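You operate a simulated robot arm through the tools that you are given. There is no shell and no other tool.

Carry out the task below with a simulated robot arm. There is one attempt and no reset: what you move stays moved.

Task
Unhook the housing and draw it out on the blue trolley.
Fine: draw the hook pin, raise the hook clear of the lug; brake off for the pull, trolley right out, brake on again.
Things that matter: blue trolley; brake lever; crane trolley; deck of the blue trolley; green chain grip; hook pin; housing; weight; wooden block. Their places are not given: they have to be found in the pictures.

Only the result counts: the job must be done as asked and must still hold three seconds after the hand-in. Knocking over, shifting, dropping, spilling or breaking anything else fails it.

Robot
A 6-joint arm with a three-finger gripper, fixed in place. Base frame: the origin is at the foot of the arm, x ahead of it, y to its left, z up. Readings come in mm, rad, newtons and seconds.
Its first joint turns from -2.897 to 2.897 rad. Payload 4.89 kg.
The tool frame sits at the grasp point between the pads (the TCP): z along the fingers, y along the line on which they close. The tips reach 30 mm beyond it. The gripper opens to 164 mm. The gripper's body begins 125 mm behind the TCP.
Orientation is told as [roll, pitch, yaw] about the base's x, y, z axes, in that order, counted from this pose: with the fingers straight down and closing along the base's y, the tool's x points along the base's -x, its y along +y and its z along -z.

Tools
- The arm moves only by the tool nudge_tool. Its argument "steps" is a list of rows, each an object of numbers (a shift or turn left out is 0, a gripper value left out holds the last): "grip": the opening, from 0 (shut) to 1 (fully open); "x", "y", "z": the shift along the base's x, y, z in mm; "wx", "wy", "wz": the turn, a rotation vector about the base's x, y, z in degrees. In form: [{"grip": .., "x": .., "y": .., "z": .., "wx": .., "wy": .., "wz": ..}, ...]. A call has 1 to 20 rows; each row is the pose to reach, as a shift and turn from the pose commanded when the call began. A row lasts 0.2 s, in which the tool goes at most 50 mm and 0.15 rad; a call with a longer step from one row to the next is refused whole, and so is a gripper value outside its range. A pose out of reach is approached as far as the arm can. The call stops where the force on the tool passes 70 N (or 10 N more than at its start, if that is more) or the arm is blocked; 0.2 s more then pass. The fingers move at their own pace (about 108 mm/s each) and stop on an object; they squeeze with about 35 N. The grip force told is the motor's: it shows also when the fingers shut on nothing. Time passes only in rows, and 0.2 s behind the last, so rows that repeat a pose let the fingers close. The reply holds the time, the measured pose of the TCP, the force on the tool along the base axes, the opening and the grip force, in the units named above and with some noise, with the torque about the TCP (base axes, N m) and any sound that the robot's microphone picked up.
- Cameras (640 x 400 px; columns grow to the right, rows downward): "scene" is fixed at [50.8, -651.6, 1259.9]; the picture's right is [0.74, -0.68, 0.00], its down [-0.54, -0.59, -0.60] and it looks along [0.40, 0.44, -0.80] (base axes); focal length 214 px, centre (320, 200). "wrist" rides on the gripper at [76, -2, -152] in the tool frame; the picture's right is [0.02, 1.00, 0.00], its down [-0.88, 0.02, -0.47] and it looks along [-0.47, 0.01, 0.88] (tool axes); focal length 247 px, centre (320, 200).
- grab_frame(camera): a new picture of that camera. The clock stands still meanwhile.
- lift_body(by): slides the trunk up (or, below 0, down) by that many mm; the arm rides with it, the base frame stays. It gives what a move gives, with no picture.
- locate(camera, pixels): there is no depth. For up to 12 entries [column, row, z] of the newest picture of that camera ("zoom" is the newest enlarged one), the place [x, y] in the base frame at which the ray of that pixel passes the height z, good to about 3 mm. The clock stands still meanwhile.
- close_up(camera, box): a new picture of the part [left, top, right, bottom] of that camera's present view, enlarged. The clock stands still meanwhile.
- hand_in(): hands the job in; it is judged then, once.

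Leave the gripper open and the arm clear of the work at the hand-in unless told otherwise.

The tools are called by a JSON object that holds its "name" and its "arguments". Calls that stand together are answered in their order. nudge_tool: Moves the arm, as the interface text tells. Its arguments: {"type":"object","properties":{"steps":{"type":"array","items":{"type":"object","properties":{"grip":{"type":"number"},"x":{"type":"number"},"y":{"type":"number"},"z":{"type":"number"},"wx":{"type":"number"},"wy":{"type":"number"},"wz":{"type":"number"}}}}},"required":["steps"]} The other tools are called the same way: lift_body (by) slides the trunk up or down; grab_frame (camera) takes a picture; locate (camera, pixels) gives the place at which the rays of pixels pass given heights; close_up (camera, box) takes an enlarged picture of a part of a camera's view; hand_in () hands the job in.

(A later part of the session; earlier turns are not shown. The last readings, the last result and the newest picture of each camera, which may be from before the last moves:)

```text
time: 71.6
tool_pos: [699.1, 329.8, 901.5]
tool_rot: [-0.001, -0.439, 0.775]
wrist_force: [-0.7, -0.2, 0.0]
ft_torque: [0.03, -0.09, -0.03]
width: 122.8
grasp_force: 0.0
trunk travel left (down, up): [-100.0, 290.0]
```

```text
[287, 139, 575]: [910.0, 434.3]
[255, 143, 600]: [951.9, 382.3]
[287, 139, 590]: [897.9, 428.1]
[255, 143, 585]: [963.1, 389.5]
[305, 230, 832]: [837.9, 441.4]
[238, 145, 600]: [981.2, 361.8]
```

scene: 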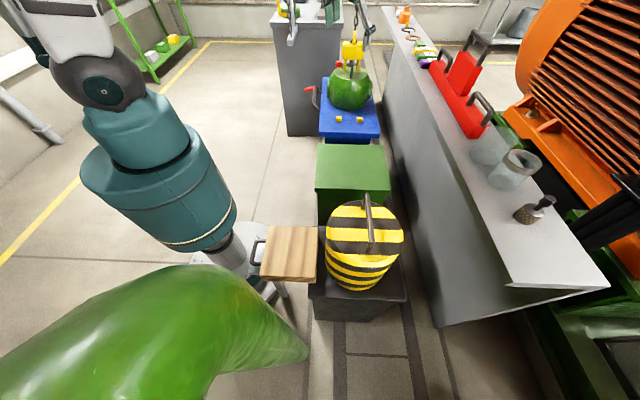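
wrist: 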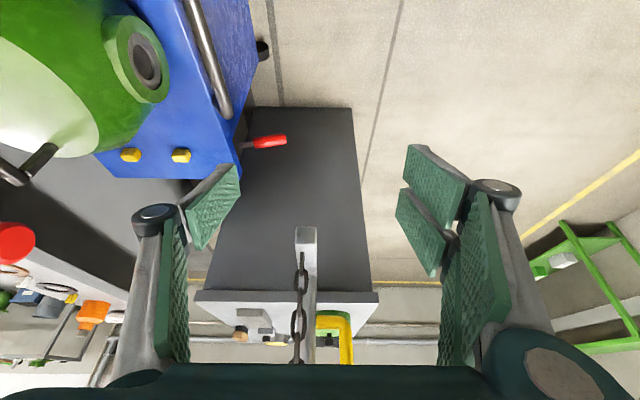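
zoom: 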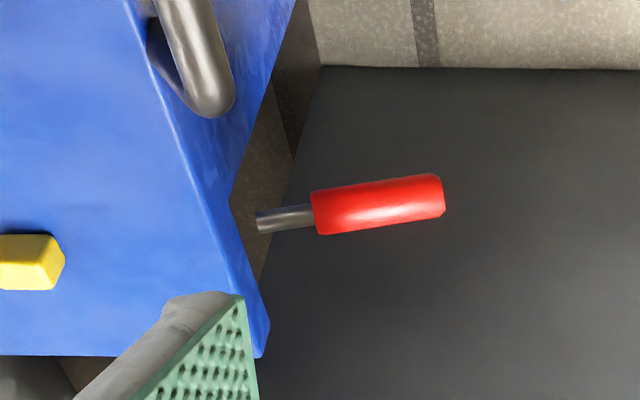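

The lever's red part lies in the plane v ≈ 950, sloping about 20° downward outward from (952, 382, 600) to (909, 432, 577). I will try it by lifting it with closed fingers from below. I turn the hand (yaw 15°, pitch 55°) here first, gripper shut.

{"name": "nudge_tool", "arguments": {"steps": [{"wz": -7.4, "grip": 0.4}, {"wz": -14.8, "grip": 0.0}, {"wz": -22.2, "grip": 0.0}, {"wz": -29.4, "grip": 0.0}]}}

{"name": "nudge_tool", "arguments": {"steps": [{"wx": 2, "wy": -7.3}, {"wx": 3.9, "wy": -14.5}, {"wx": 5.9, "wy": -21.8}, {"wx": 7.8, "wy": -29}]}}

{"name": "nudge_tool", "arguments": {"steps": [{"x": 15, "y": 10, "z": -40}, {"x": 30, "y": 20, "z": -80}, {"x": 45, "y": 30, "z": -120}, {"x": 60, "y": 40, "z": -160}, {"x": 75, "y": 50, "z": -200}]}}

{"name": "grab_frame", "arguments": {"camera": "wrist"}}

{"name": "grab_frame", "arguments": {"camera": "scene"}}

```text
time: 72.6
tool_pos: [700.1, 329.7, 903.6]
tool_rot: [0.001, -0.439, 0.261]
wrist_force: [-0.7, 0.0, -0.2]
ft_torque: [0.05, 0.01, 0.06]
width: 0.1
grasp_force: 34.7
trunk travel left (down, up): [-100.0, 290.0]
```

```text
time: 73.6
tool_pos: [700.9, 329.8, 903.4]
tool_rot: [0.002, -0.963, 0.262]
wrist_force: [0.1, -0.7, 0.9]
ft_torque: [0.09, 0.02, 0.06]
width: 0.0
grasp_force: 35.1
trunk travel left (down, up): [-100.0, 290.0]
```

```text
time: 74.8
tool_pos: [823.0, 409.8, 754.6]
tool_rot: [-0.002, -0.954, 0.261]
wrist_force: [-1.8, -0.9, 1.5]
ft_torque: [0.04, 0.06, 0.07]
width: 0.1
grasp_force: 35.3
out of reach, approached as far as the arm can: row 2, 3, 4, 5
trunk travel left (down, up): [-100.0, 290.0]
```

```text
taken
```

wrist: 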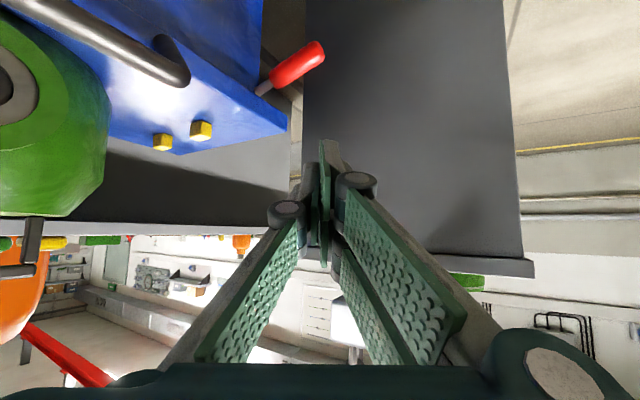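

```text
taken
```

scene: 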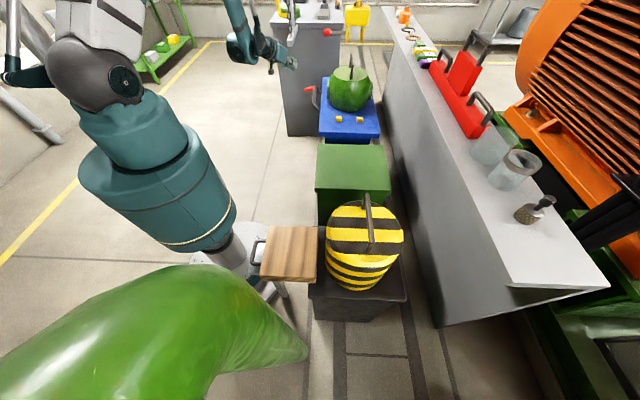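

The arm cannot fold in that far with the pitched hand. Better: come from the robot's side with the closing axis across the lever (fingers as a fork around the red bar), tilted 40° back. I go up, straighten the hand, and re-orient it.

{"name": "nudge_tool", "arguments": {"steps": [{"x": -15, "y": -12, "z": 30, "wx": -1.5, "wy": 5.5}, {"x": -32, "y": -24, "z": 65, "wx": -3, "wy": 11}, {"x": -50, "y": -36, "z": 100, "wx": -4.5, "wy": 17}, {"x": -66, "y": -48, "z": 130, "wx": -6, "wy": 22.5}, {"x": -80, "y": -60, "z": 150, "wx": -7.8, "wy": 29}]}}

{"name": "nudge_tool", "arguments": {"steps": [{"x": -10, "wx": -1.7, "wy": 6.4}, {"x": -20, "wx": -3.4, "wy": 12.8}, {"x": -30, "wx": -5.1, "wy": 19}, {"x": -40, "wx": -6.8, "wy": 25}]}}

{"name": "nudge_tool", "arguments": {"steps": [{"wz": -7.6, "grip": 0.3}, {"wz": -15.2, "grip": 0.3}, {"wz": -22.8, "grip": 0.3}, {"wz": -30.4, "grip": 0.3}, {"wz": -38, "grip": 0.3}, {"wz": -45.6, "grip": 0.3}, {"wz": -53, "grip": 0.3}, {"wz": -60.6, "grip": 0.3}]}}

```text
time: 76.0
tool_pos: [742.3, 350.4, 904.7]
tool_rot: [0.001, -0.436, 0.262]
wrist_force: [0.5, 0.6, 0.3]
ft_torque: [-0.02, 0.05, 0.0]
width: 0.3
grasp_force: 34.9
trunk travel left (down, up): [-100.0, 290.0]
```

```text
time: 77.0
tool_pos: [703.4, 349.9, 903.4]
tool_rot: [-0.001, 0.017, 0.263]
wrist_force: [-0.3, -0.1, 0.2]
ft_torque: [0.1, -0.11, 0.0]
width: 0.1
grasp_force: 34.6
trunk travel left (down, up): [-100.0, 290.0]
```

```text
time: 78.8
tool_pos: [702.5, 349.8, 905.0]
tool_rot: [-0.004, 0.013, -0.8]
wrist_force: [-1.0, -0.3, 0.1]
ft_torque: [-0.05, -0.01, 0.0]
width: 49.2
grasp_force: 0.0
trunk travel left (down, up): [-100.0, 290.0]
```

Now tilt the hand 40° about e1 (leaning back to the robot), then go to a stand-off 150 mm from the lever.

{"name": "nudge_tool", "arguments": {"steps": [{"wx": 5.6, "wy": -5.7}, {"wx": 11.2, "wy": -11.4}, {"wx": 16.8, "wy": -17.2}, {"wx": 22.4, "wy": -22.9}, {"wx": 28, "wy": -28.6}]}}

{"name": "nudge_tool", "arguments": {"steps": [{"x": 25, "z": -34}, {"x": 50, "z": -68}, {"x": 75, "z": -102}, {"x": 100, "z": -136}, {"x": 125, "z": -170}, {"x": 148, "z": -206}]}}

{"name": "grab_frame", "arguments": {"camera": "wrist"}}

{"name": "grab_frame", "arguments": {"camera": "scene"}}

```text
time: 80.0
tool_pos: [702.3, 348.2, 904.4]
tool_rot: [0.699, 0.01, -0.786]
wrist_force: [0.0, 0.2, -0.5]
ft_torque: [-0.03, -0.02, -0.03]
width: 49.4
grasp_force: 0.1
trunk travel left (down, up): [-100.0, 290.0]
```

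```text
time: 81.4
tool_pos: [848.5, 350.2, 697.5]
tool_rot: [0.698, 0.01, -0.786]
wrist_force: [-2.0, -1.4, 1.9]
ft_torque: [-0.06, -0.08, -0.09]
width: 48.9
grasp_force: 0.1
trunk travel left (down, up): [-100.0, 290.0]
```

```text
taken
```

wrist: 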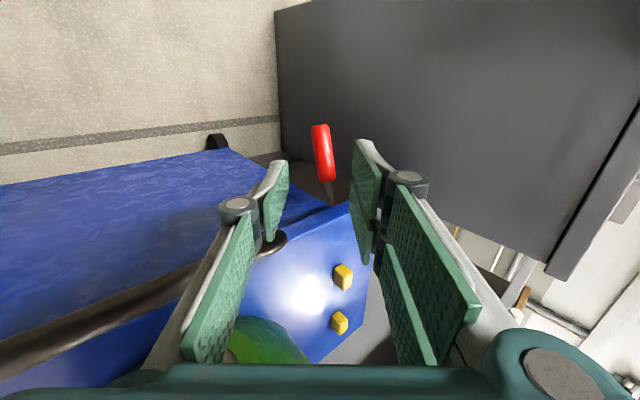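

```text
taken
```

scene: 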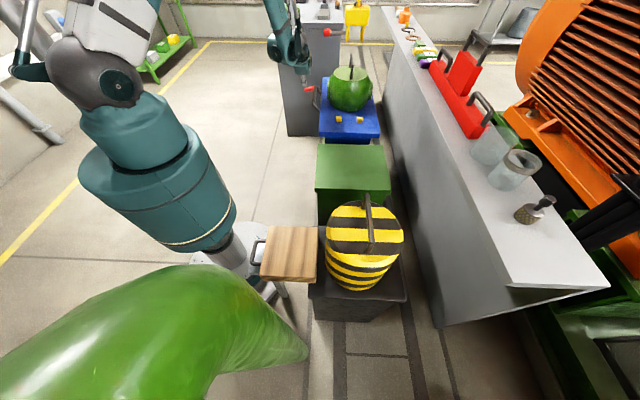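

The red lever appears between the fingers at (323, 152). I locate it once more from here.

{"name": "locate", "arguments": {"camera": "wrist", "pixels": [[321, 128, 575], [321, 128, 585], [328, 180, 590], [328, 180, 600], [333, 203, 605], [275, 240, 650]]}}

{"name": "close_up", "arguments": {"camera": "wrist", "box": [250, 100, 400, 280]}}

```text
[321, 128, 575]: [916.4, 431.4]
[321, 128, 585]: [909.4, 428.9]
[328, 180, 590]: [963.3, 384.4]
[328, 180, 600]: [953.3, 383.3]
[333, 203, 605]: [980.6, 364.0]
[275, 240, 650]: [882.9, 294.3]
```

```text
2.22 times, centred on (325, 190) of wrist
```

zoom: 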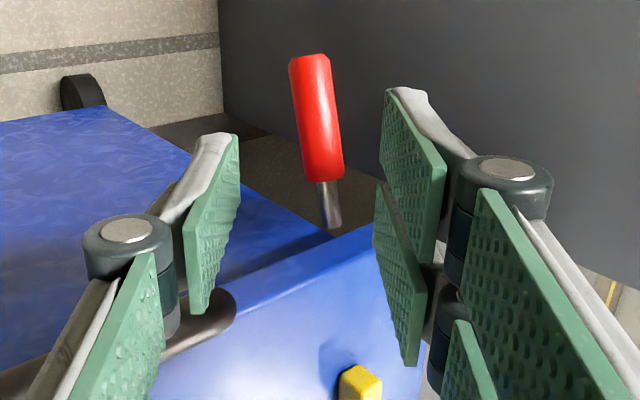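

Consistent: tip (911, 430, 580), inner end (955, 384, 598). I open a bit more and advance along the tool axis to put the fork around the red bar, with a look halfway.

{"name": "nudge_tool", "arguments": {"steps": [{"x": 8.6, "y": -1.9, "grip": 0.4}, {"x": 24, "y": 13.5, "z": -27, "grip": 0.4}, {"x": 41, "y": 30, "z": -55, "grip": 0.4}, {"x": 53, "y": 42, "z": -75, "grip": 0.4}]}}

{"name": "close_up", "arguments": {"camera": "wrist", "box": [200, 60, 440, 280]}}

```text
time: 82.4
tool_pos: [902.2, 391.0, 624.4]
tool_rot: [0.699, 0.01, -0.786]
wrist_force: [-0.9, -1.1, 1.7]
ft_torque: [-0.03, -0.03, -0.04]
width: 65.6
grasp_force: 0.1
trunk travel left (down, up): [-100.0, 290.0]
```

```text
1.82 times, centred on (320, 170) of wrist
```

zoom: 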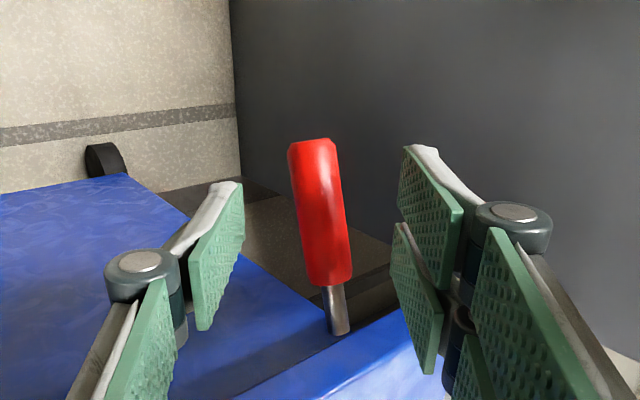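

Lever is well between the fingers. I go the remaining 46 mm.

{"name": "nudge_tool", "arguments": {"steps": [{"x": 10, "y": 10.5, "z": -18}, {"x": 20.5, "y": 21, "z": -36.4}, {"x": 20.5, "y": 21, "z": -36.4}]}}

{"name": "grab_frame", "arguments": {"camera": "wrist"}}

```text
time: 83.2
tool_pos: [921.7, 413.4, 588.2]
tool_rot: [0.696, 0.011, -0.786]
wrist_force: [-0.1, -0.5, 0.2]
ft_torque: [0.0, 0.01, -0.04]
width: 65.3
grasp_force: 0.0
trunk travel left (down, up): [-100.0, 290.0]
```

```text
taken
```

wrist: 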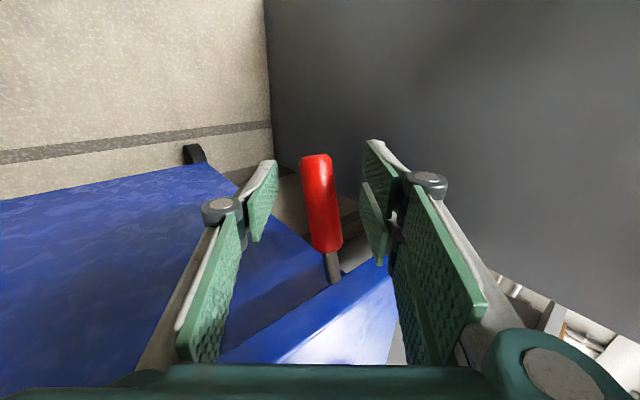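

Lever between the pads. I narrow the fork to about 36 mm and try lifting gently first.

{"name": "nudge_tool", "arguments": {"steps": [{"grip": 0.3}, {"grip": 0.22}, {"grip": 0.22}]}}

{"name": "nudge_tool", "arguments": {"steps": [{"z": 4}, {"z": 8}, {"z": 12}, {"z": 16}]}}

{"name": "grab_frame", "arguments": {"camera": "wrist"}}

```text
time: 84.0
tool_pos: [922.8, 412.9, 588.3]
tool_rot: [0.696, 0.009, -0.786]
wrist_force: [0.3, -0.4, 0.2]
ft_torque: [0.04, 0.03, -0.06]
width: 35.9
grasp_force: 0.1
trunk travel left (down, up): [-100.0, 290.0]
```

```text
time: 85.0
tool_pos: [923.4, 411.8, 603.7]
tool_rot: [0.696, 0.01, -0.784]
wrist_force: [-2.6, -0.9, 0.0]
ft_torque: [-0.02, 0.04, 0.03]
width: 37.4
grasp_force: 1.1
trunk travel left (down, up): [-100.0, 290.0]
```

```text
taken
```

wrist: 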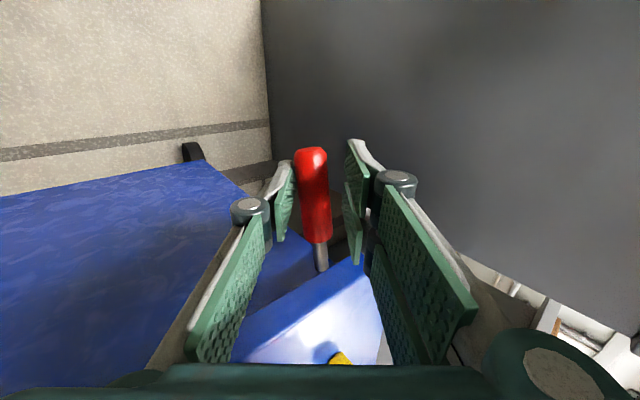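

The lower finger has just come to the lever (slight force). I lift further, 20 mm.

{"name": "nudge_tool", "arguments": {"steps": [{"z": 5}, {"z": 10}, {"z": 15}, {"z": 20}]}}

{"name": "grab_frame", "arguments": {"camera": "wrist"}}

{"name": "close_up", "arguments": {"camera": "scene", "box": [290, 60, 390, 140]}}

```text
time: 86.0
tool_pos: [923.6, 412.0, 622.0]
tool_rot: [0.696, 0.011, -0.783]
wrist_force: [-5.0, -0.6, -1.4]
ft_torque: [0.04, 0.16, -0.03]
width: 38.1
grasp_force: 2.4
trunk travel left (down, up): [-100.0, 290.0]
```

```text
taken
```

wrist: 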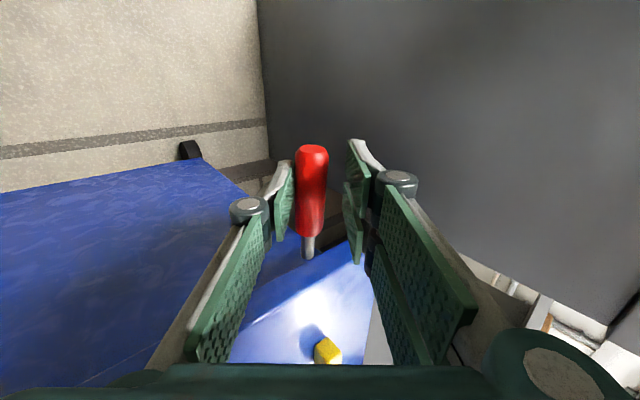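

```text
5.00 times, centred on (340, 100) of scene
```

zoom: 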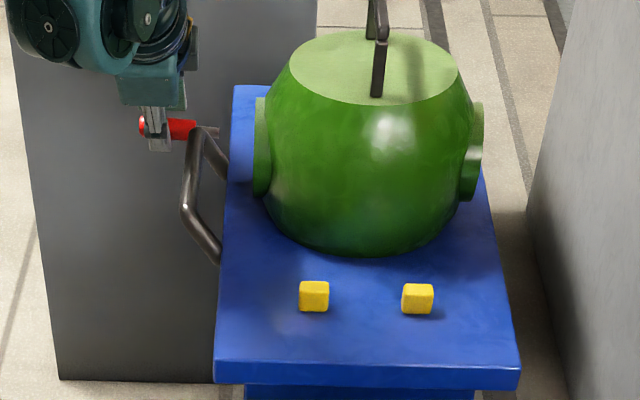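

The lever follows upward with little force (≈5 N). I go on lifting, 24 mm more, drifting slightly inward with the arc.

{"name": "nudge_tool", "arguments": {"steps": [{"x": 0.7, "y": -0.7, "z": 6}, {"x": 1.4, "y": -1.4, "z": 12}, {"x": 2.5, "y": -2.5, "z": 18}, {"x": 3.5, "y": -3.5, "z": 24}]}}

{"name": "grab_frame", "arguments": {"camera": "wrist"}}

{"name": "close_up", "arguments": {"camera": "scene", "box": [290, 60, 390, 140]}}

```text
time: 87.0
tool_pos: [926.4, 407.4, 647.3]
tool_rot: [0.697, 0.01, -0.788]
wrist_force: [-4.1, -3.6, -2.4]
ft_torque: [-0.07, 0.13, -0.04]
width: 38.3
grasp_force: 2.9
trunk travel left (down, up): [-100.0, 290.0]
```

```text
taken
```

wrist: 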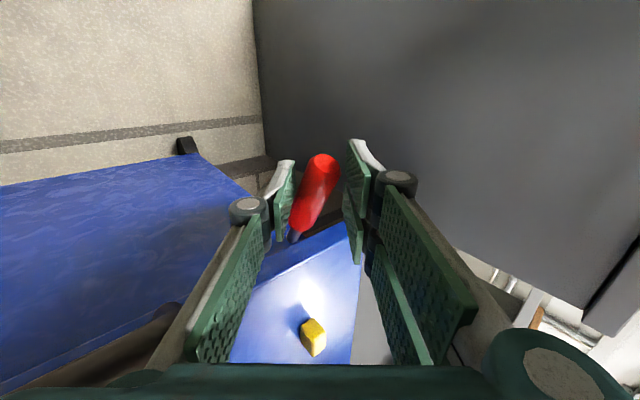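

```text
5.00 times, centred on (340, 100) of scene
```

zoom: 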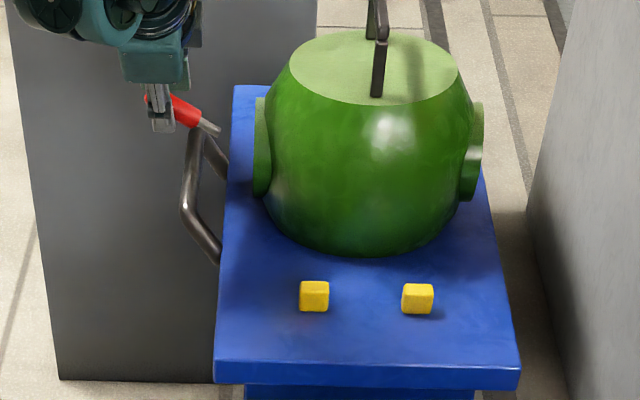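

Lever now points about 30° upward and still moves freely. I continue along the arc in smaller steps, watching for the stop.

{"name": "nudge_tool", "arguments": {"steps": [{"x": 1.8, "y": -1.8, "z": 6}, {"x": 4, "y": -4, "z": 12}, {"x": 6.5, "y": -6.5, "z": 18}, {"x": 9.5, "y": -9.5, "z": 24}]}}

{"name": "grab_frame", "arguments": {"camera": "wrist"}}

{"name": "close_up", "arguments": {"camera": "scene", "box": [290, 60, 390, 140]}}

```text
time: 87.9
tool_pos: [931.4, 402.9, 664.5]
tool_rot: [0.692, 0.015, -0.781]
wrist_force: [-24.6, -11.2, -20.8]
ft_torque: [-0.39, 1.07, -0.41]
width: 49.9
grasp_force: 17.4
trunk travel left (down, up): [-100.0, 290.0]
stopped in row 4: the force on the tool passed its limit at 80 N (the readings are from after the stop); the commanded pose is now the measured one
```

```text
taken
```

wrist: 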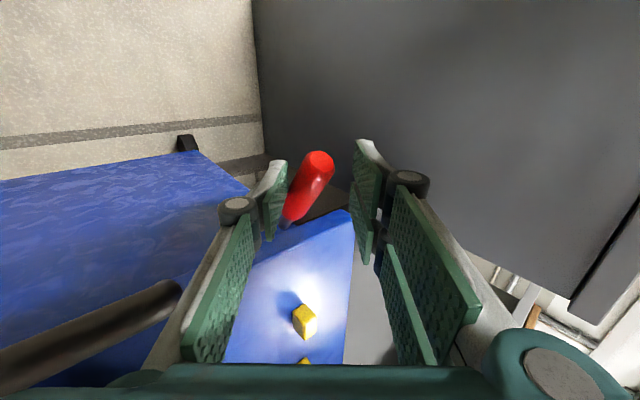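

```text
5.00 times, centred on (340, 100) of scene
```

zoom: 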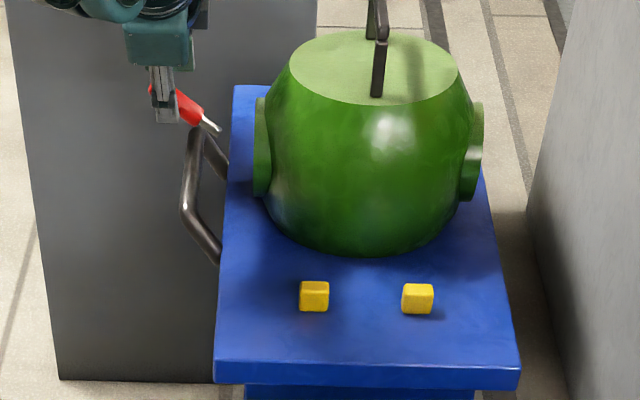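

The lever met its upper stop (about 40° up). I ease down a little, open the fork and withdraw, and see whether the lever stays up.

{"name": "nudge_tool", "arguments": {"steps": [{"z": -3, "grip": 0.3}, {"z": -5, "grip": 0.4}, {"x": -9, "y": -9, "z": 12, "grip": 0.4}, {"x": -18, "y": -18, "z": 28, "grip": 0.4}, {"x": -32, "y": -31, "z": 52, "grip": 0.4}, {"x": -46, "y": -45, "z": 76, "grip": 0.4}, {"x": -60, "y": -58, "z": 100, "grip": 0.4}]}}

{"name": "grab_frame", "arguments": {"camera": "wrist"}}

{"name": "close_up", "arguments": {"camera": "scene", "box": [290, 60, 390, 140]}}

```text
time: 89.5
tool_pos: [871.0, 345.4, 764.6]
tool_rot: [0.693, 0.016, -0.782]
wrist_force: [0.5, -0.3, -1.5]
ft_torque: [0.01, 0.06, 0.05]
width: 65.7
grasp_force: 0.1
trunk travel left (down, up): [-100.0, 290.0]
```

```text
taken
```

wrist: 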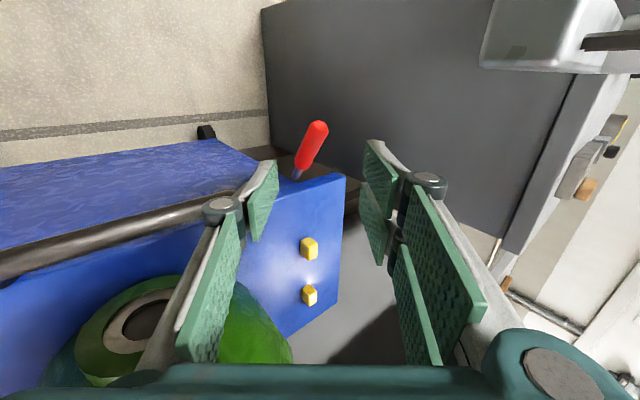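

```text
5.00 times, centred on (340, 100) of scene
```

zoom: 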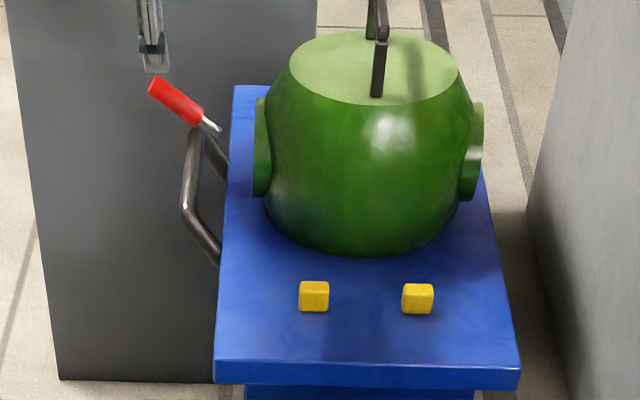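

The lever stays raised. Now the handle: I straighten the hand, go up, turn to yaw +44° (closing along e1, across the bar) and lean 20° toward −e1 so the hand keeps clear of the drawn pin and hook.

{"name": "nudge_tool", "arguments": {"steps": [{"x": -25, "y": -6, "z": 30}, {"x": -50, "y": -10, "z": 60, "wx": -5.6, "wy": 5.7}, {"x": -75, "y": -14, "z": 90, "wx": -11.2, "wy": 11.4}, {"x": -100, "y": -16, "z": 120, "wx": -16.8, "wy": 17.2}, {"x": -125, "y": -16, "z": 150, "wx": -22.4, "wy": 22.9}, {"x": -150, "y": -16, "z": 180, "wx": -28, "wy": 28.6}]}}

{"name": "nudge_tool", "arguments": {"steps": [{"wz": 8.2}, {"wz": 16.4}, {"wz": 24.5}, {"wz": 32.7}, {"wz": 41}, {"wz": 49}, {"wz": 57.3}, {"wz": 65.5}, {"wz": 73.6}, {"wz": 81.8}, {"wz": 89.5}]}}

{"name": "grab_frame", "arguments": {"camera": "wrist"}}

```text
time: 90.9
tool_pos: [723.0, 329.4, 945.9]
tool_rot: [-0.007, 0.018, -0.795]
wrist_force: [0.7, -0.7, -0.1]
ft_torque: [0.1, 0.12, 0.02]
width: 65.5
grasp_force: 0.1
trunk travel left (down, up): [-100.0, 290.0]
```

```text
time: 93.3
tool_pos: [721.0, 327.9, 947.1]
tool_rot: [-0.007, 0.02, 0.77]
wrist_force: [0.2, -0.3, 0.1]
ft_torque: [0.03, 0.05, -0.03]
width: 65.7
grasp_force: 0.1
trunk travel left (down, up): [-100.0, 290.0]
```

```text
taken
```

wrist: 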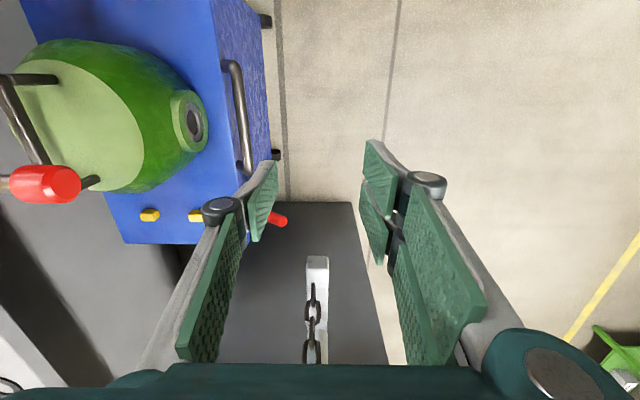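

The handle bar shows from (232, 68) to (246, 168). I measure it, then tilt.

{"name": "close_up", "arguments": {"camera": "wrist", "box": [180, 40, 300, 200]}}

{"name": "locate", "arguments": {"camera": "wrist", "pixels": [[235, 70, 650], [246, 165, 650], [240, 118, 650], [240, 118, 640], [240, 118, 660], [237, 175, 612], [213, 5, 612], [317, 265, 832]]}}

{"name": "nudge_tool", "arguments": {"steps": [{"wx": -4.8, "wy": -5}, {"wx": -9.5, "wy": -10}, {"wx": -14.3, "wy": -15}]}}

{"name": "grab_frame", "arguments": {"camera": "wrist"}}

```text
2.50 times, centred on (240, 120) of wrist
```

zoom: 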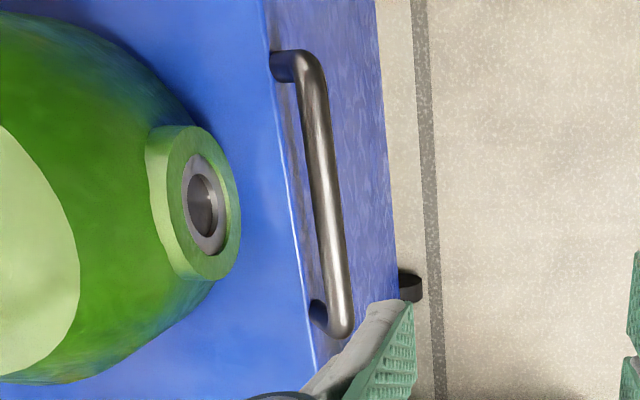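

```text
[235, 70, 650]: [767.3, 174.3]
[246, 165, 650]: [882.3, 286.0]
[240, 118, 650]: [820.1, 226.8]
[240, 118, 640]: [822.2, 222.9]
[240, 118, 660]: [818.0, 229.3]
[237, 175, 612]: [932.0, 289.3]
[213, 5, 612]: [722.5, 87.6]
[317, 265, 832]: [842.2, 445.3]
```

```text
time: 94.1
tool_pos: [722.8, 328.5, 946.8]
tool_rot: [-0.367, 0.004, 0.761]
wrist_force: [-0.2, -1.1, 0.7]
ft_torque: [0.13, 0.08, -0.01]
width: 65.8
grasp_force: 0.1
trunk travel left (down, up): [-100.0, 290.0]
```

```text
taken
```

wrist: 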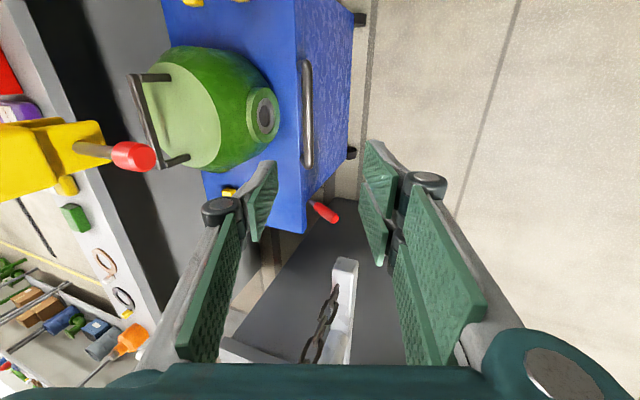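

{"name": "locate", "arguments": {"camera": "wrist", "pixels": [[307, 110, 630], [307, 110, 650], [307, 110, 670], [306, 65, 650], [308, 160, 650], [264, 110, 690], [118, 155, 935], [325, 212, 660]]}}

{"name": "close_up", "arguments": {"camera": "wrist", "box": [230, 30, 390, 240]}}

```text
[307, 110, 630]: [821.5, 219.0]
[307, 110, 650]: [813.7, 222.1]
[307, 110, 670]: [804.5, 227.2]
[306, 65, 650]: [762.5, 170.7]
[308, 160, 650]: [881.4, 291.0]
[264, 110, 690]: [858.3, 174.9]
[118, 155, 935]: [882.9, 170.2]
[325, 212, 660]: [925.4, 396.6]
```

```text
1.90 times, centred on (310, 135) of wrist
```

zoom: 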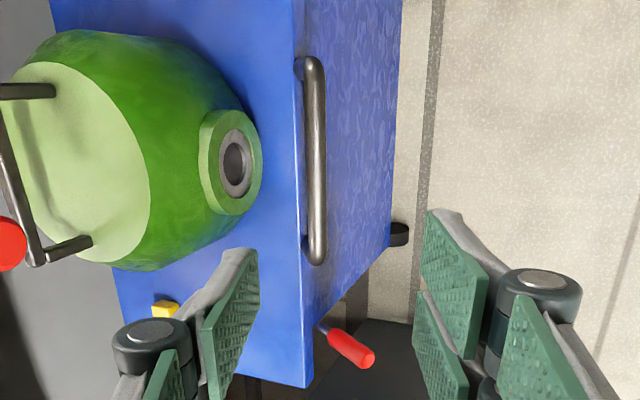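

Bar axis at u ≈ 411, z ≈ 650, v from 664 to 833, about 20 mm thick. I go to the stand-off above it at v ≈ 770.

{"name": "nudge_tool", "arguments": {"steps": [{"x": 17, "y": -11, "z": -38}, {"x": 34, "y": -21, "z": -76}, {"x": 52, "y": -32, "z": -114}, {"x": 69, "y": -43, "z": -152}, {"x": 86.2, "y": -53.1, "z": -189.5}]}}

{"name": "grab_frame", "arguments": {"camera": "wrist"}}

{"name": "close_up", "arguments": {"camera": "scene", "box": [270, 20, 400, 140]}}

```text
time: 95.3
tool_pos: [809.1, 276.9, 756.3]
tool_rot: [-0.366, 0.005, 0.763]
wrist_force: [-1.0, 0.5, 1.2]
ft_torque: [0.06, -0.2, 0.08]
width: 65.5
grasp_force: 0.0
trunk travel left (down, up): [-100.0, 290.0]
```

```text
taken
```

wrist: 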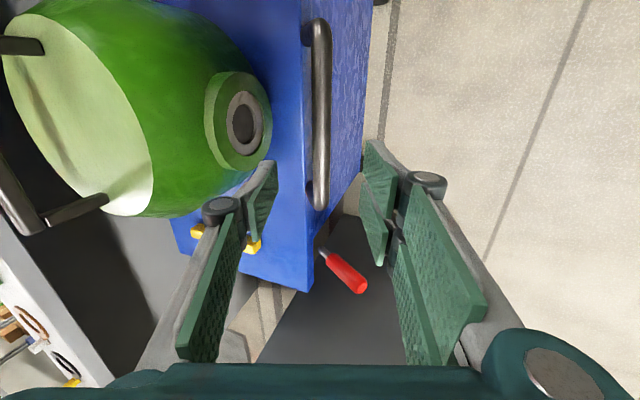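

```text
3.33 times, centred on (335, 80) of scene
```

zoom: 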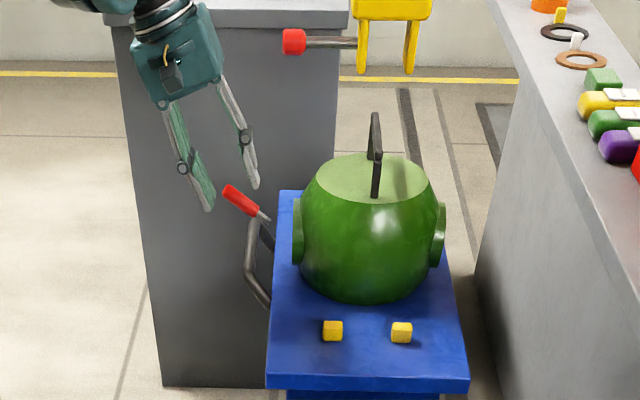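

Bar is right on the fingers' mid line (column 319). I descend along the tool axis with fingers on both sides of the bar.

{"name": "nudge_tool", "arguments": {"steps": [{"x": 8, "y": -8.5, "z": -30}, {"x": 16, "y": -17, "z": -60}, {"x": 22, "y": -23.5, "z": -83}, {"x": 27.5, "y": -29, "z": -102}, {"x": 27.5, "y": -29, "z": -102}]}}

{"name": "grab_frame", "arguments": {"camera": "wrist"}}

{"name": "close_up", "arguments": {"camera": "scene", "box": [270, 20, 400, 140]}}

```text
time: 96.5
tool_pos: [834.8, 247.3, 655.4]
tool_rot: [-0.367, 0.005, 0.763]
wrist_force: [-0.3, -0.3, 0.0]
ft_torque: [0.02, -0.03, -0.02]
width: 65.4
grasp_force: 0.1
trunk travel left (down, up): [-100.0, 290.0]
```

```text
taken
```

wrist: 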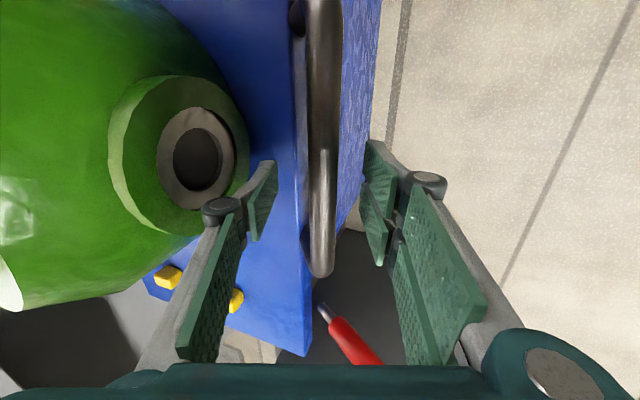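

```text
3.33 times, centred on (335, 80) of scene
```

zoom: 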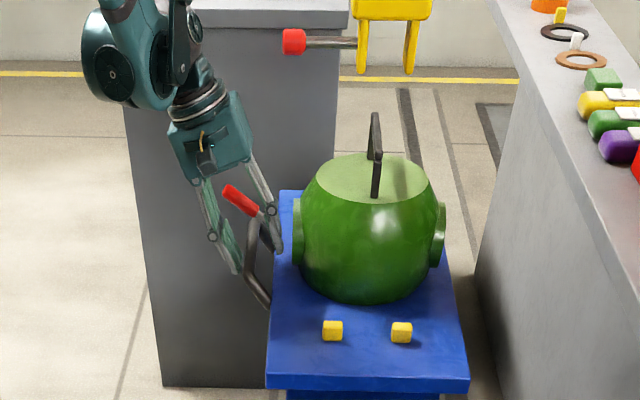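

The fingers straddle the bar; no contact force. I close on it.

{"name": "nudge_tool", "arguments": {"steps": [{"grip": 0.3}, {"grip": 0.2}, {"grip": 0.12}, {"grip": 0.05}, {"grip": 0.0}]}}

{"name": "grab_frame", "arguments": {"camera": "wrist"}}

```text
time: 97.7
tool_pos: [833.7, 249.2, 654.0]
tool_rot: [-0.365, 0.004, 0.764]
wrist_force: [-35.3, 18.8, -26.6]
ft_torque: [-0.29, 0.42, 2.09]
width: 18.8
grasp_force: 45.0
trunk travel left (down, up): [-100.0, 290.0]
```

```text
taken
```

wrist: 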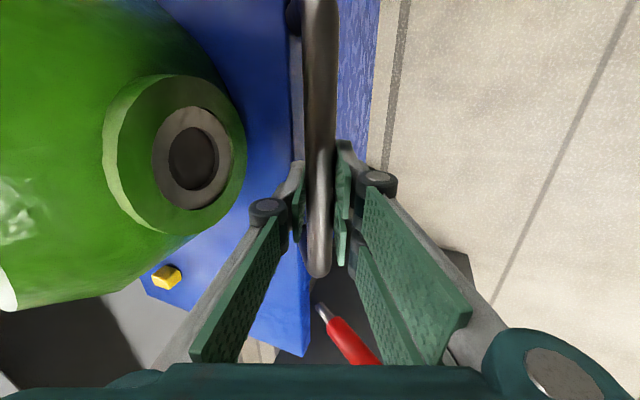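

Gripped at 18.8 mm (the bar). There is some preload (≈40 N) from slight misalignment; pulling outward relieves it. I pull 20 mm along −e1 slowly, and watch.

{"name": "nudge_tool", "arguments": {"steps": [{"x": -1.4, "y": 1.4, "z": -1.5}, {"x": -3.5, "y": 3.6, "z": -1.5}, {"x": -7, "y": 7.1, "z": -1.5}, {"x": -10.5, "y": 10.7, "z": -1.5}, {"x": -14, "y": 14.3, "z": -1.5}]}}

{"name": "close_up", "arguments": {"camera": "scene", "box": [270, 20, 400, 140]}}

```text
time: 98.9
tool_pos: [822.1, 261.7, 654.4]
tool_rot: [-0.365, 0.003, 0.765]
wrist_force: [8.4, 13.5, 7.9]
ft_torque: [-1.14, 0.95, 1.36]
width: 18.7
grasp_force: 45.5
trunk travel left (down, up): [-100.0, 290.0]
```

```text
3.33 times, centred on (335, 80) of scene
```

zoom: 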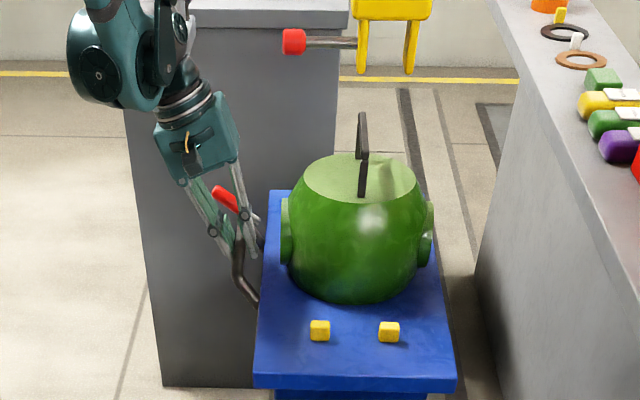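

The trolley rolls, the housing riding along. I continue in slow steps, correcting the side force a little (toward +v).

{"name": "nudge_tool", "arguments": {"steps": [{"x": -3, "y": 4.5}, {"x": -7.5, "y": 9.2}, {"x": -12.5, "y": 14.2}, {"x": -17.5, "y": 19.4}, {"x": -22.5, "y": 24.5}, {"x": -26.5, "y": 28.5}, {"x": -29, "y": 31}]}}

{"name": "close_up", "arguments": {"camera": "scene", "box": [250, 20, 400, 160]}}

```text
time: 100.5
tool_pos: [791.1, 292.0, 654.5]
tool_rot: [-0.366, 0.005, 0.762]
wrist_force: [-6.2, -8.6, 7.2]
ft_torque: [-0.73, 0.63, 1.69]
width: 18.9
grasp_force: 45.3
trunk travel left (down, up): [-100.0, 290.0]
```

```text
2.86 times, centred on (325, 90) of scene
```

zoom: 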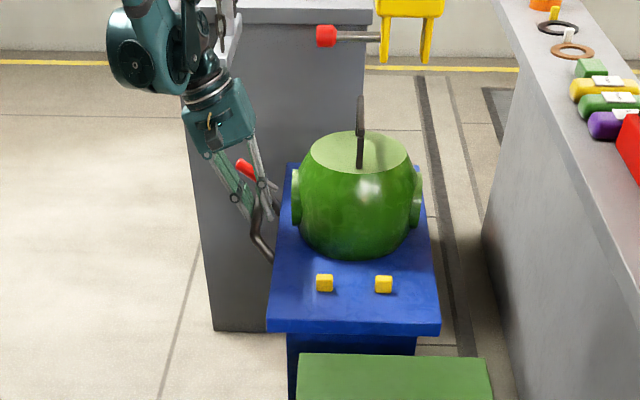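

Trolley has moved 60 mm straight along −e1 (v constant at 769.5). The hand stays 70 mm short of the hanging post. I pull another ~95 mm.

{"name": "nudge_tool", "arguments": {"steps": [{"x": -2.5, "y": 2.5}, {"x": -7, "y": 7.1}, {"x": -13, "y": 13.2}, {"x": -20, "y": 20.3}, {"x": -27, "y": 27.4}, {"x": -34, "y": 34.5}, {"x": -41, "y": 41.6}, {"x": -48, "y": 48.7}, {"x": -55, "y": 55.8}, {"x": -61, "y": 62}, {"x": -65, "y": 66}, {"x": -67, "y": 68}]}}

{"name": "close_up", "arguments": {"camera": "scene", "box": [250, 20, 400, 160]}}

{"name": "grab_frame", "arguments": {"camera": "wrist"}}

```text
time: 103.1
tool_pos: [724.6, 359.5, 654.2]
tool_rot: [-0.368, 0.005, 0.761]
wrist_force: [-8.0, -12.3, 14.2]
ft_torque: [-0.45, 0.37, 1.73]
width: 18.4
grasp_force: 45.4
trunk travel left (down, up): [-100.0, 290.0]
```

```text
2.86 times, centred on (325, 90) of scene
```

zoom: 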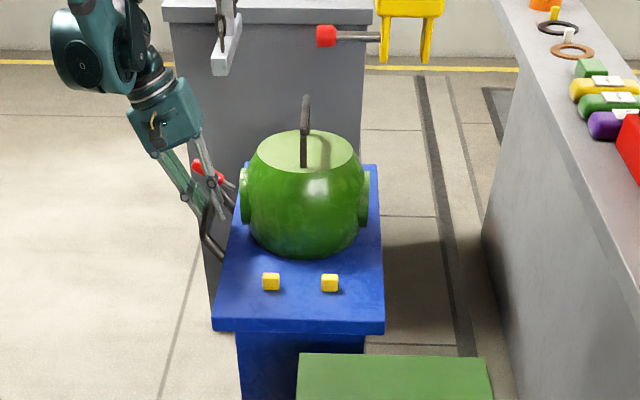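

```text
taken
```

wrist: 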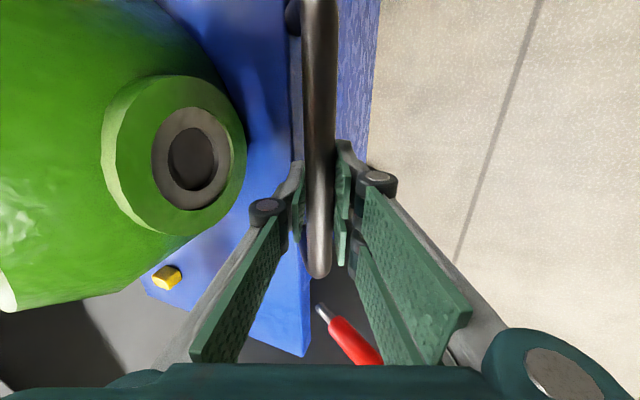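

Moved 155 mm, housing steady. I pull on another ~95 mm.

{"name": "nudge_tool", "arguments": {"steps": [{"x": -2.8, "y": 2.2, "z": 0.5}, {"x": -7.3, "y": 6.8, "z": 0.5}, {"x": -13.3, "y": 13, "z": 0.5}, {"x": -20.3, "y": 20, "z": 0.5}, {"x": -27.3, "y": 27.1, "z": 0.5}, {"x": -34.3, "y": 34.2, "z": 0.5}, {"x": -41.3, "y": 41.3, "z": 0.5}, {"x": -48.3, "y": 48.4, "z": 0.5}, {"x": -55.3, "y": 55.5, "z": 0.5}, {"x": -61.3, "y": 61.7, "z": 0.5}, {"x": -65.3, "y": 65.7, "z": 0.5}, {"x": -67.3, "y": 67.7, "z": 0.5}]}}

{"name": "close_up", "arguments": {"camera": "scene", "box": [220, 20, 400, 180]}}

```text
time: 105.7
tool_pos: [656.2, 428.1, 654.1]
tool_rot: [-0.366, 0.005, 0.762]
wrist_force: [-17.6, -23.7, 4.7]
ft_torque: [-0.82, 0.64, 1.57]
width: 18.3
grasp_force: 44.7
trunk travel left (down, up): [-100.0, 290.0]
```

```text
2.50 times, centred on (310, 100) of scene
```

zoom: 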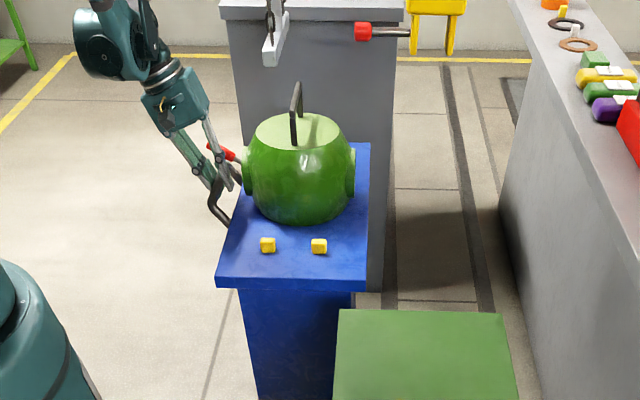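

Moved 252 mm. Side force shows the true direction is closer to (−0.707, 0.707); I correct 1.5 mm and pull on until it stops.

{"name": "nudge_tool", "arguments": {"steps": [{"x": -2.5, "y": 0.5}, {"x": -6, "y": 3.5}, {"x": -11, "y": 8.5}, {"x": -17, "y": 14.5}, {"x": -24, "y": 21.5}, {"x": -31, "y": 28.5}, {"x": -38, "y": 35.5}, {"x": -43, "y": 40.5}, {"x": -46, "y": 43.5}]}}

{"name": "close_up", "arguments": {"camera": "scene", "box": [220, 20, 400, 180]}}

```text
time: 107.5
tool_pos: [622.2, 462.7, 654.3]
tool_rot: [-0.375, 0.003, 0.757]
wrist_force: [13.5, -12.4, -11.9]
ft_torque: [-0.3, 0.59, 1.78]
width: 18.9
grasp_force: 45.2
trunk travel left (down, up): [-100.0, 290.0]
stopped in row 8: the force on the tool passed its limit at 81 N (the readings are from after the stop); the commanded pose is now the measured one
```

```text
2.50 times, centred on (310, 100) of scene
```

zoom: 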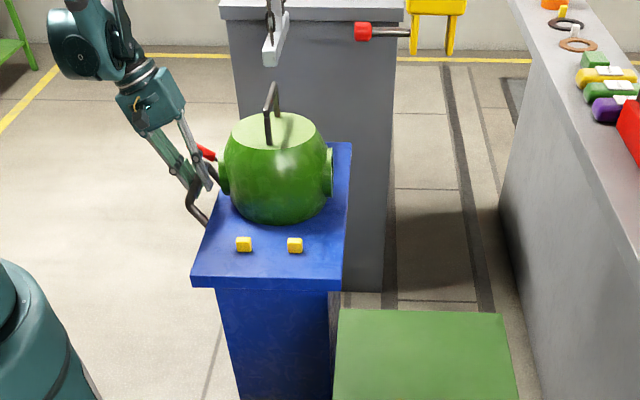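

End stop reached (81 N) after 300 mm of travel: the trolley is right out. I open the fingers and withdraw up along the tool axis, then look at trolley, housing and lever.

{"name": "nudge_tool", "arguments": {"steps": [{"grip": 0.1}, {"grip": 0.25}, {"grip": 0.4}, {"grip": 0.4}, {"x": -8, "y": 8.5, "z": 30, "grip": 0.4}, {"x": -16, "y": 17, "z": 60, "grip": 0.4}, {"x": -24, "y": 25.5, "z": 90, "grip": 0.4}, {"x": -30, "y": 30, "z": 125, "grip": 0.4}, {"x": -30, "y": 30, "z": 165, "grip": 0.4}]}}

{"name": "grab_frame", "arguments": {"camera": "wrist"}}

{"name": "grab_frame", "arguments": {"camera": "scene"}}

```text
time: 109.5
tool_pos: [591.8, 491.9, 819.6]
tool_rot: [-0.374, 0.007, 0.758]
wrist_force: [1.0, 1.2, -0.6]
ft_torque: [-0.18, 0.14, -0.11]
width: 65.7
grasp_force: 0.0
trunk travel left (down, up): [-100.0, 290.0]
```

```text
taken
```

wrist: 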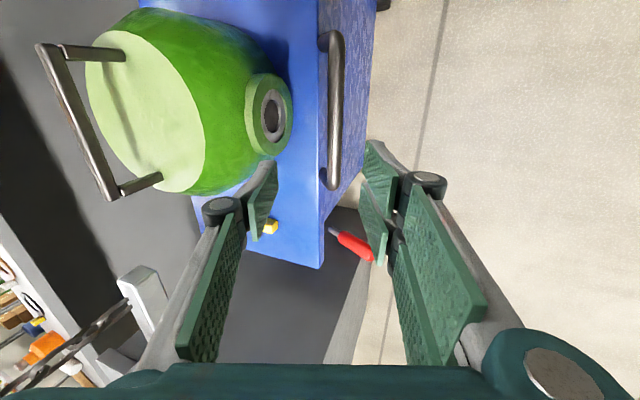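

```text
taken
```

scene: 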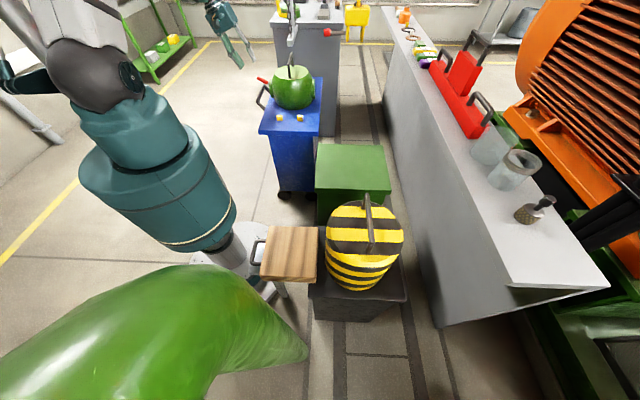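

The trolley stands right out with the housing on it. Now the brake on again: I will press the raised lever down with closed fingers. I close the gripper and locate the lever, near (355, 245).

{"name": "nudge_tool", "arguments": {"steps": [{"z": 20, "grip": 0.2}, {"z": 40, "grip": 0.0}, {"z": 60, "grip": 0.0}, {"z": 60, "grip": 0.0}]}}

{"name": "grab_frame", "arguments": {"camera": "wrist"}}

{"name": "close_up", "arguments": {"camera": "scene", "box": [240, 50, 340, 150]}}

```text
time: 110.5
tool_pos: [590.0, 492.0, 879.8]
tool_rot: [-0.373, 0.004, 0.757]
wrist_force: [-0.4, -0.6, -0.8]
ft_torque: [-0.03, 0.01, -0.01]
width: 0.0
grasp_force: 35.0
trunk travel left (down, up): [-100.0, 290.0]
```

```text
taken
```

wrist: 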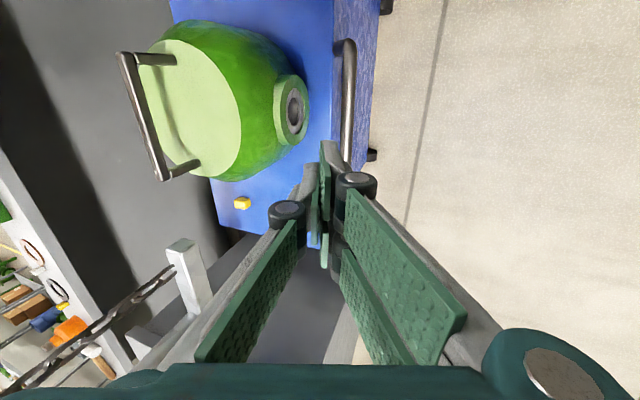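

```text
4.00 times, centred on (290, 100) of scene
```

zoom: 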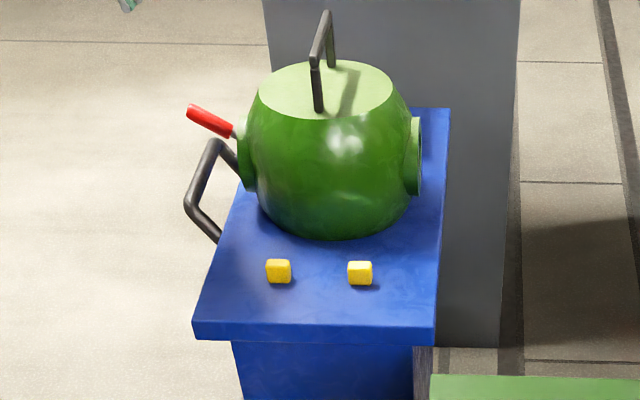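

The fingers hide the lever. I shift 70 mm sideways (−e1) for a clear view of it.

{"name": "nudge_tool", "arguments": {"steps": [{"x": -25, "y": 25}, {"x": -50, "y": 50}]}}

{"name": "grab_frame", "arguments": {"camera": "wrist"}}

```text
time: 111.1
tool_pos: [541.7, 540.8, 878.9]
tool_rot: [-0.374, 0.003, 0.758]
wrist_force: [1.0, -0.2, 0.3]
ft_torque: [0.12, 0.09, -0.02]
width: 0.0
grasp_force: 35.1
trunk travel left (down, up): [-100.0, 290.0]
```

```text
taken
```

wrist: 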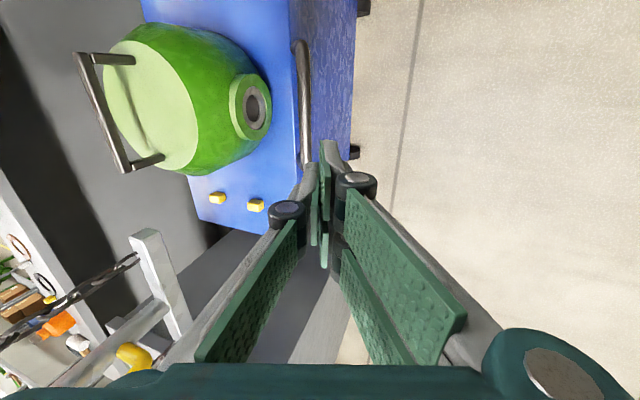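

Still hidden; I open the fingers again to look between them.

{"name": "nudge_tool", "arguments": {"steps": [{"grip": 0.4}, {"grip": 0.7}, {"grip": 0.7}]}}

{"name": "grab_frame", "arguments": {"camera": "wrist"}}

```text
time: 111.9
tool_pos: [542.0, 541.7, 878.7]
tool_rot: [-0.373, 0.002, 0.757]
wrist_force: [0.7, 0.1, 0.3]
ft_torque: [0.01, 0.0, -0.02]
width: 114.7
grasp_force: 0.0
trunk travel left (down, up): [-100.0, 290.0]
```

```text
taken
```

wrist: 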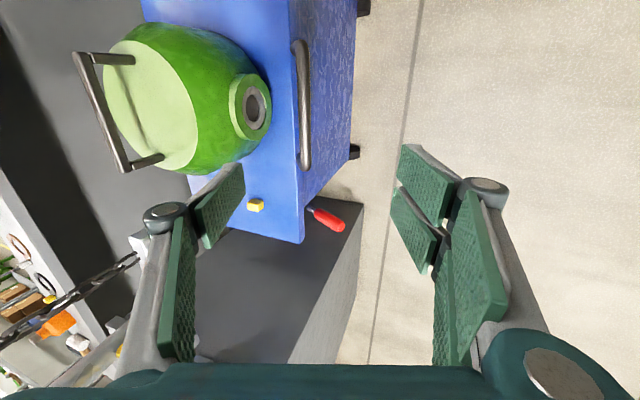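

The lever shows clearly: tip (343, 227), inner end of the red (316, 212). I cross this with the scene view, where the tip is at (257.5, 77) and the inner end at (268, 83).

{"name": "locate", "arguments": {"camera": "wrist", "pixels": [[342, 226, 640], [342, 226, 660], [342, 226, 680], [316, 212, 620], [316, 212, 640], [309, 208, 610], [155, 240, 832]]}}

{"name": "locate", "arguments": {"camera": "scene", "pixels": [[257.5, 77, 640], [257.5, 77, 660], [257.5, 77, 680], [268.25, 83, 620], [268.25, 83, 640]]}}

{"name": "close_up", "arguments": {"camera": "wrist", "box": [260, 140, 390, 260]}}

```text
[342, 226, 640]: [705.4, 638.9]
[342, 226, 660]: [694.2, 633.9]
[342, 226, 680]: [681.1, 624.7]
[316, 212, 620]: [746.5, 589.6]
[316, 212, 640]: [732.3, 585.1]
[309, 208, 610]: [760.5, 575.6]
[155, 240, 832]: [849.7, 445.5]
```

```text
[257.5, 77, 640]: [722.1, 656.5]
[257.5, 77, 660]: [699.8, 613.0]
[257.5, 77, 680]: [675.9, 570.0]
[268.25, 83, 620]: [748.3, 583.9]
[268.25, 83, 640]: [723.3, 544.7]
```

```text
3.33 times, centred on (325, 200) of wrist
```

zoom: 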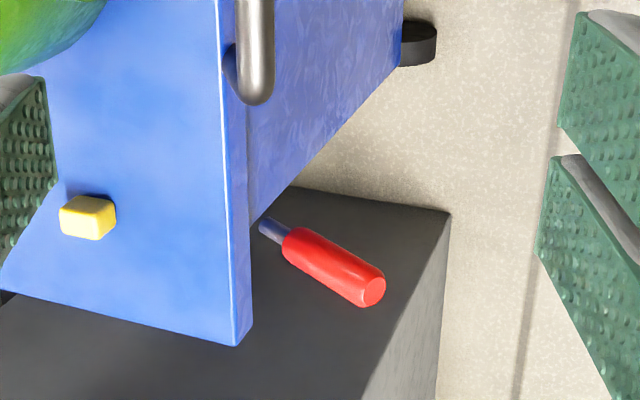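

Lever: tip ≈ (698, 635, 652), inner end ≈ (748, 590, 618), pivot ≈ (761, 575, 610). I close the fingers and go above the outer part of the lever, tip at z ≈ 700.

{"name": "nudge_tool", "arguments": {"steps": [{"grip": 0.3}, {"grip": 0.0}, {"grip": 0.0}, {"x": 32, "y": 18, "z": -25, "grip": 0.0}, {"x": 64, "y": 36, "z": -55, "grip": 0.0}, {"x": 96, "y": 55, "z": -85, "grip": 0.0}, {"x": 128, "y": 73, "z": -118, "grip": 0.0}, {"x": 160.3, "y": 91.3, "z": -150.8, "grip": 0.0}, {"x": 160.3, "y": 91.3, "z": -150.8, "grip": 0.0}]}}

{"name": "grab_frame", "arguments": {"camera": "wrist"}}

{"name": "close_up", "arguments": {"camera": "scene", "box": [220, 30, 340, 140]}}

```text
time: 113.9
tool_pos: [700.4, 634.7, 730.1]
tool_rot: [-0.374, 0.003, 0.757]
wrist_force: [0.1, 0.3, 0.7]
ft_torque: [0.02, -0.03, 0.02]
width: 0.3
grasp_force: 34.8
trunk travel left (down, up): [-100.0, 290.0]
```

```text
taken
```

wrist: 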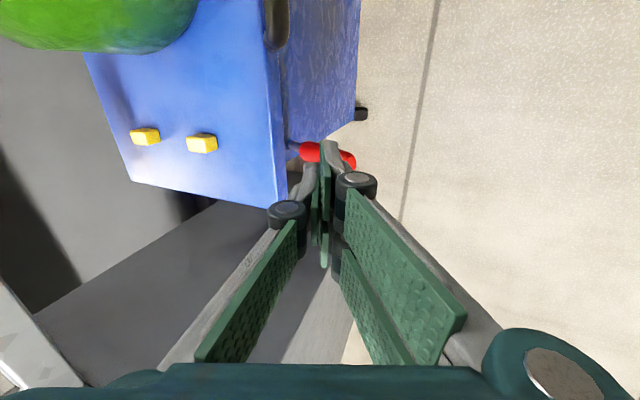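

```text
3.64 times, centred on (280, 85) of scene
```

zoom: 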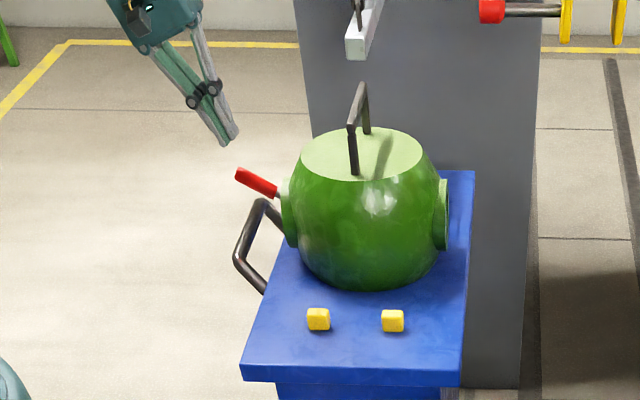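

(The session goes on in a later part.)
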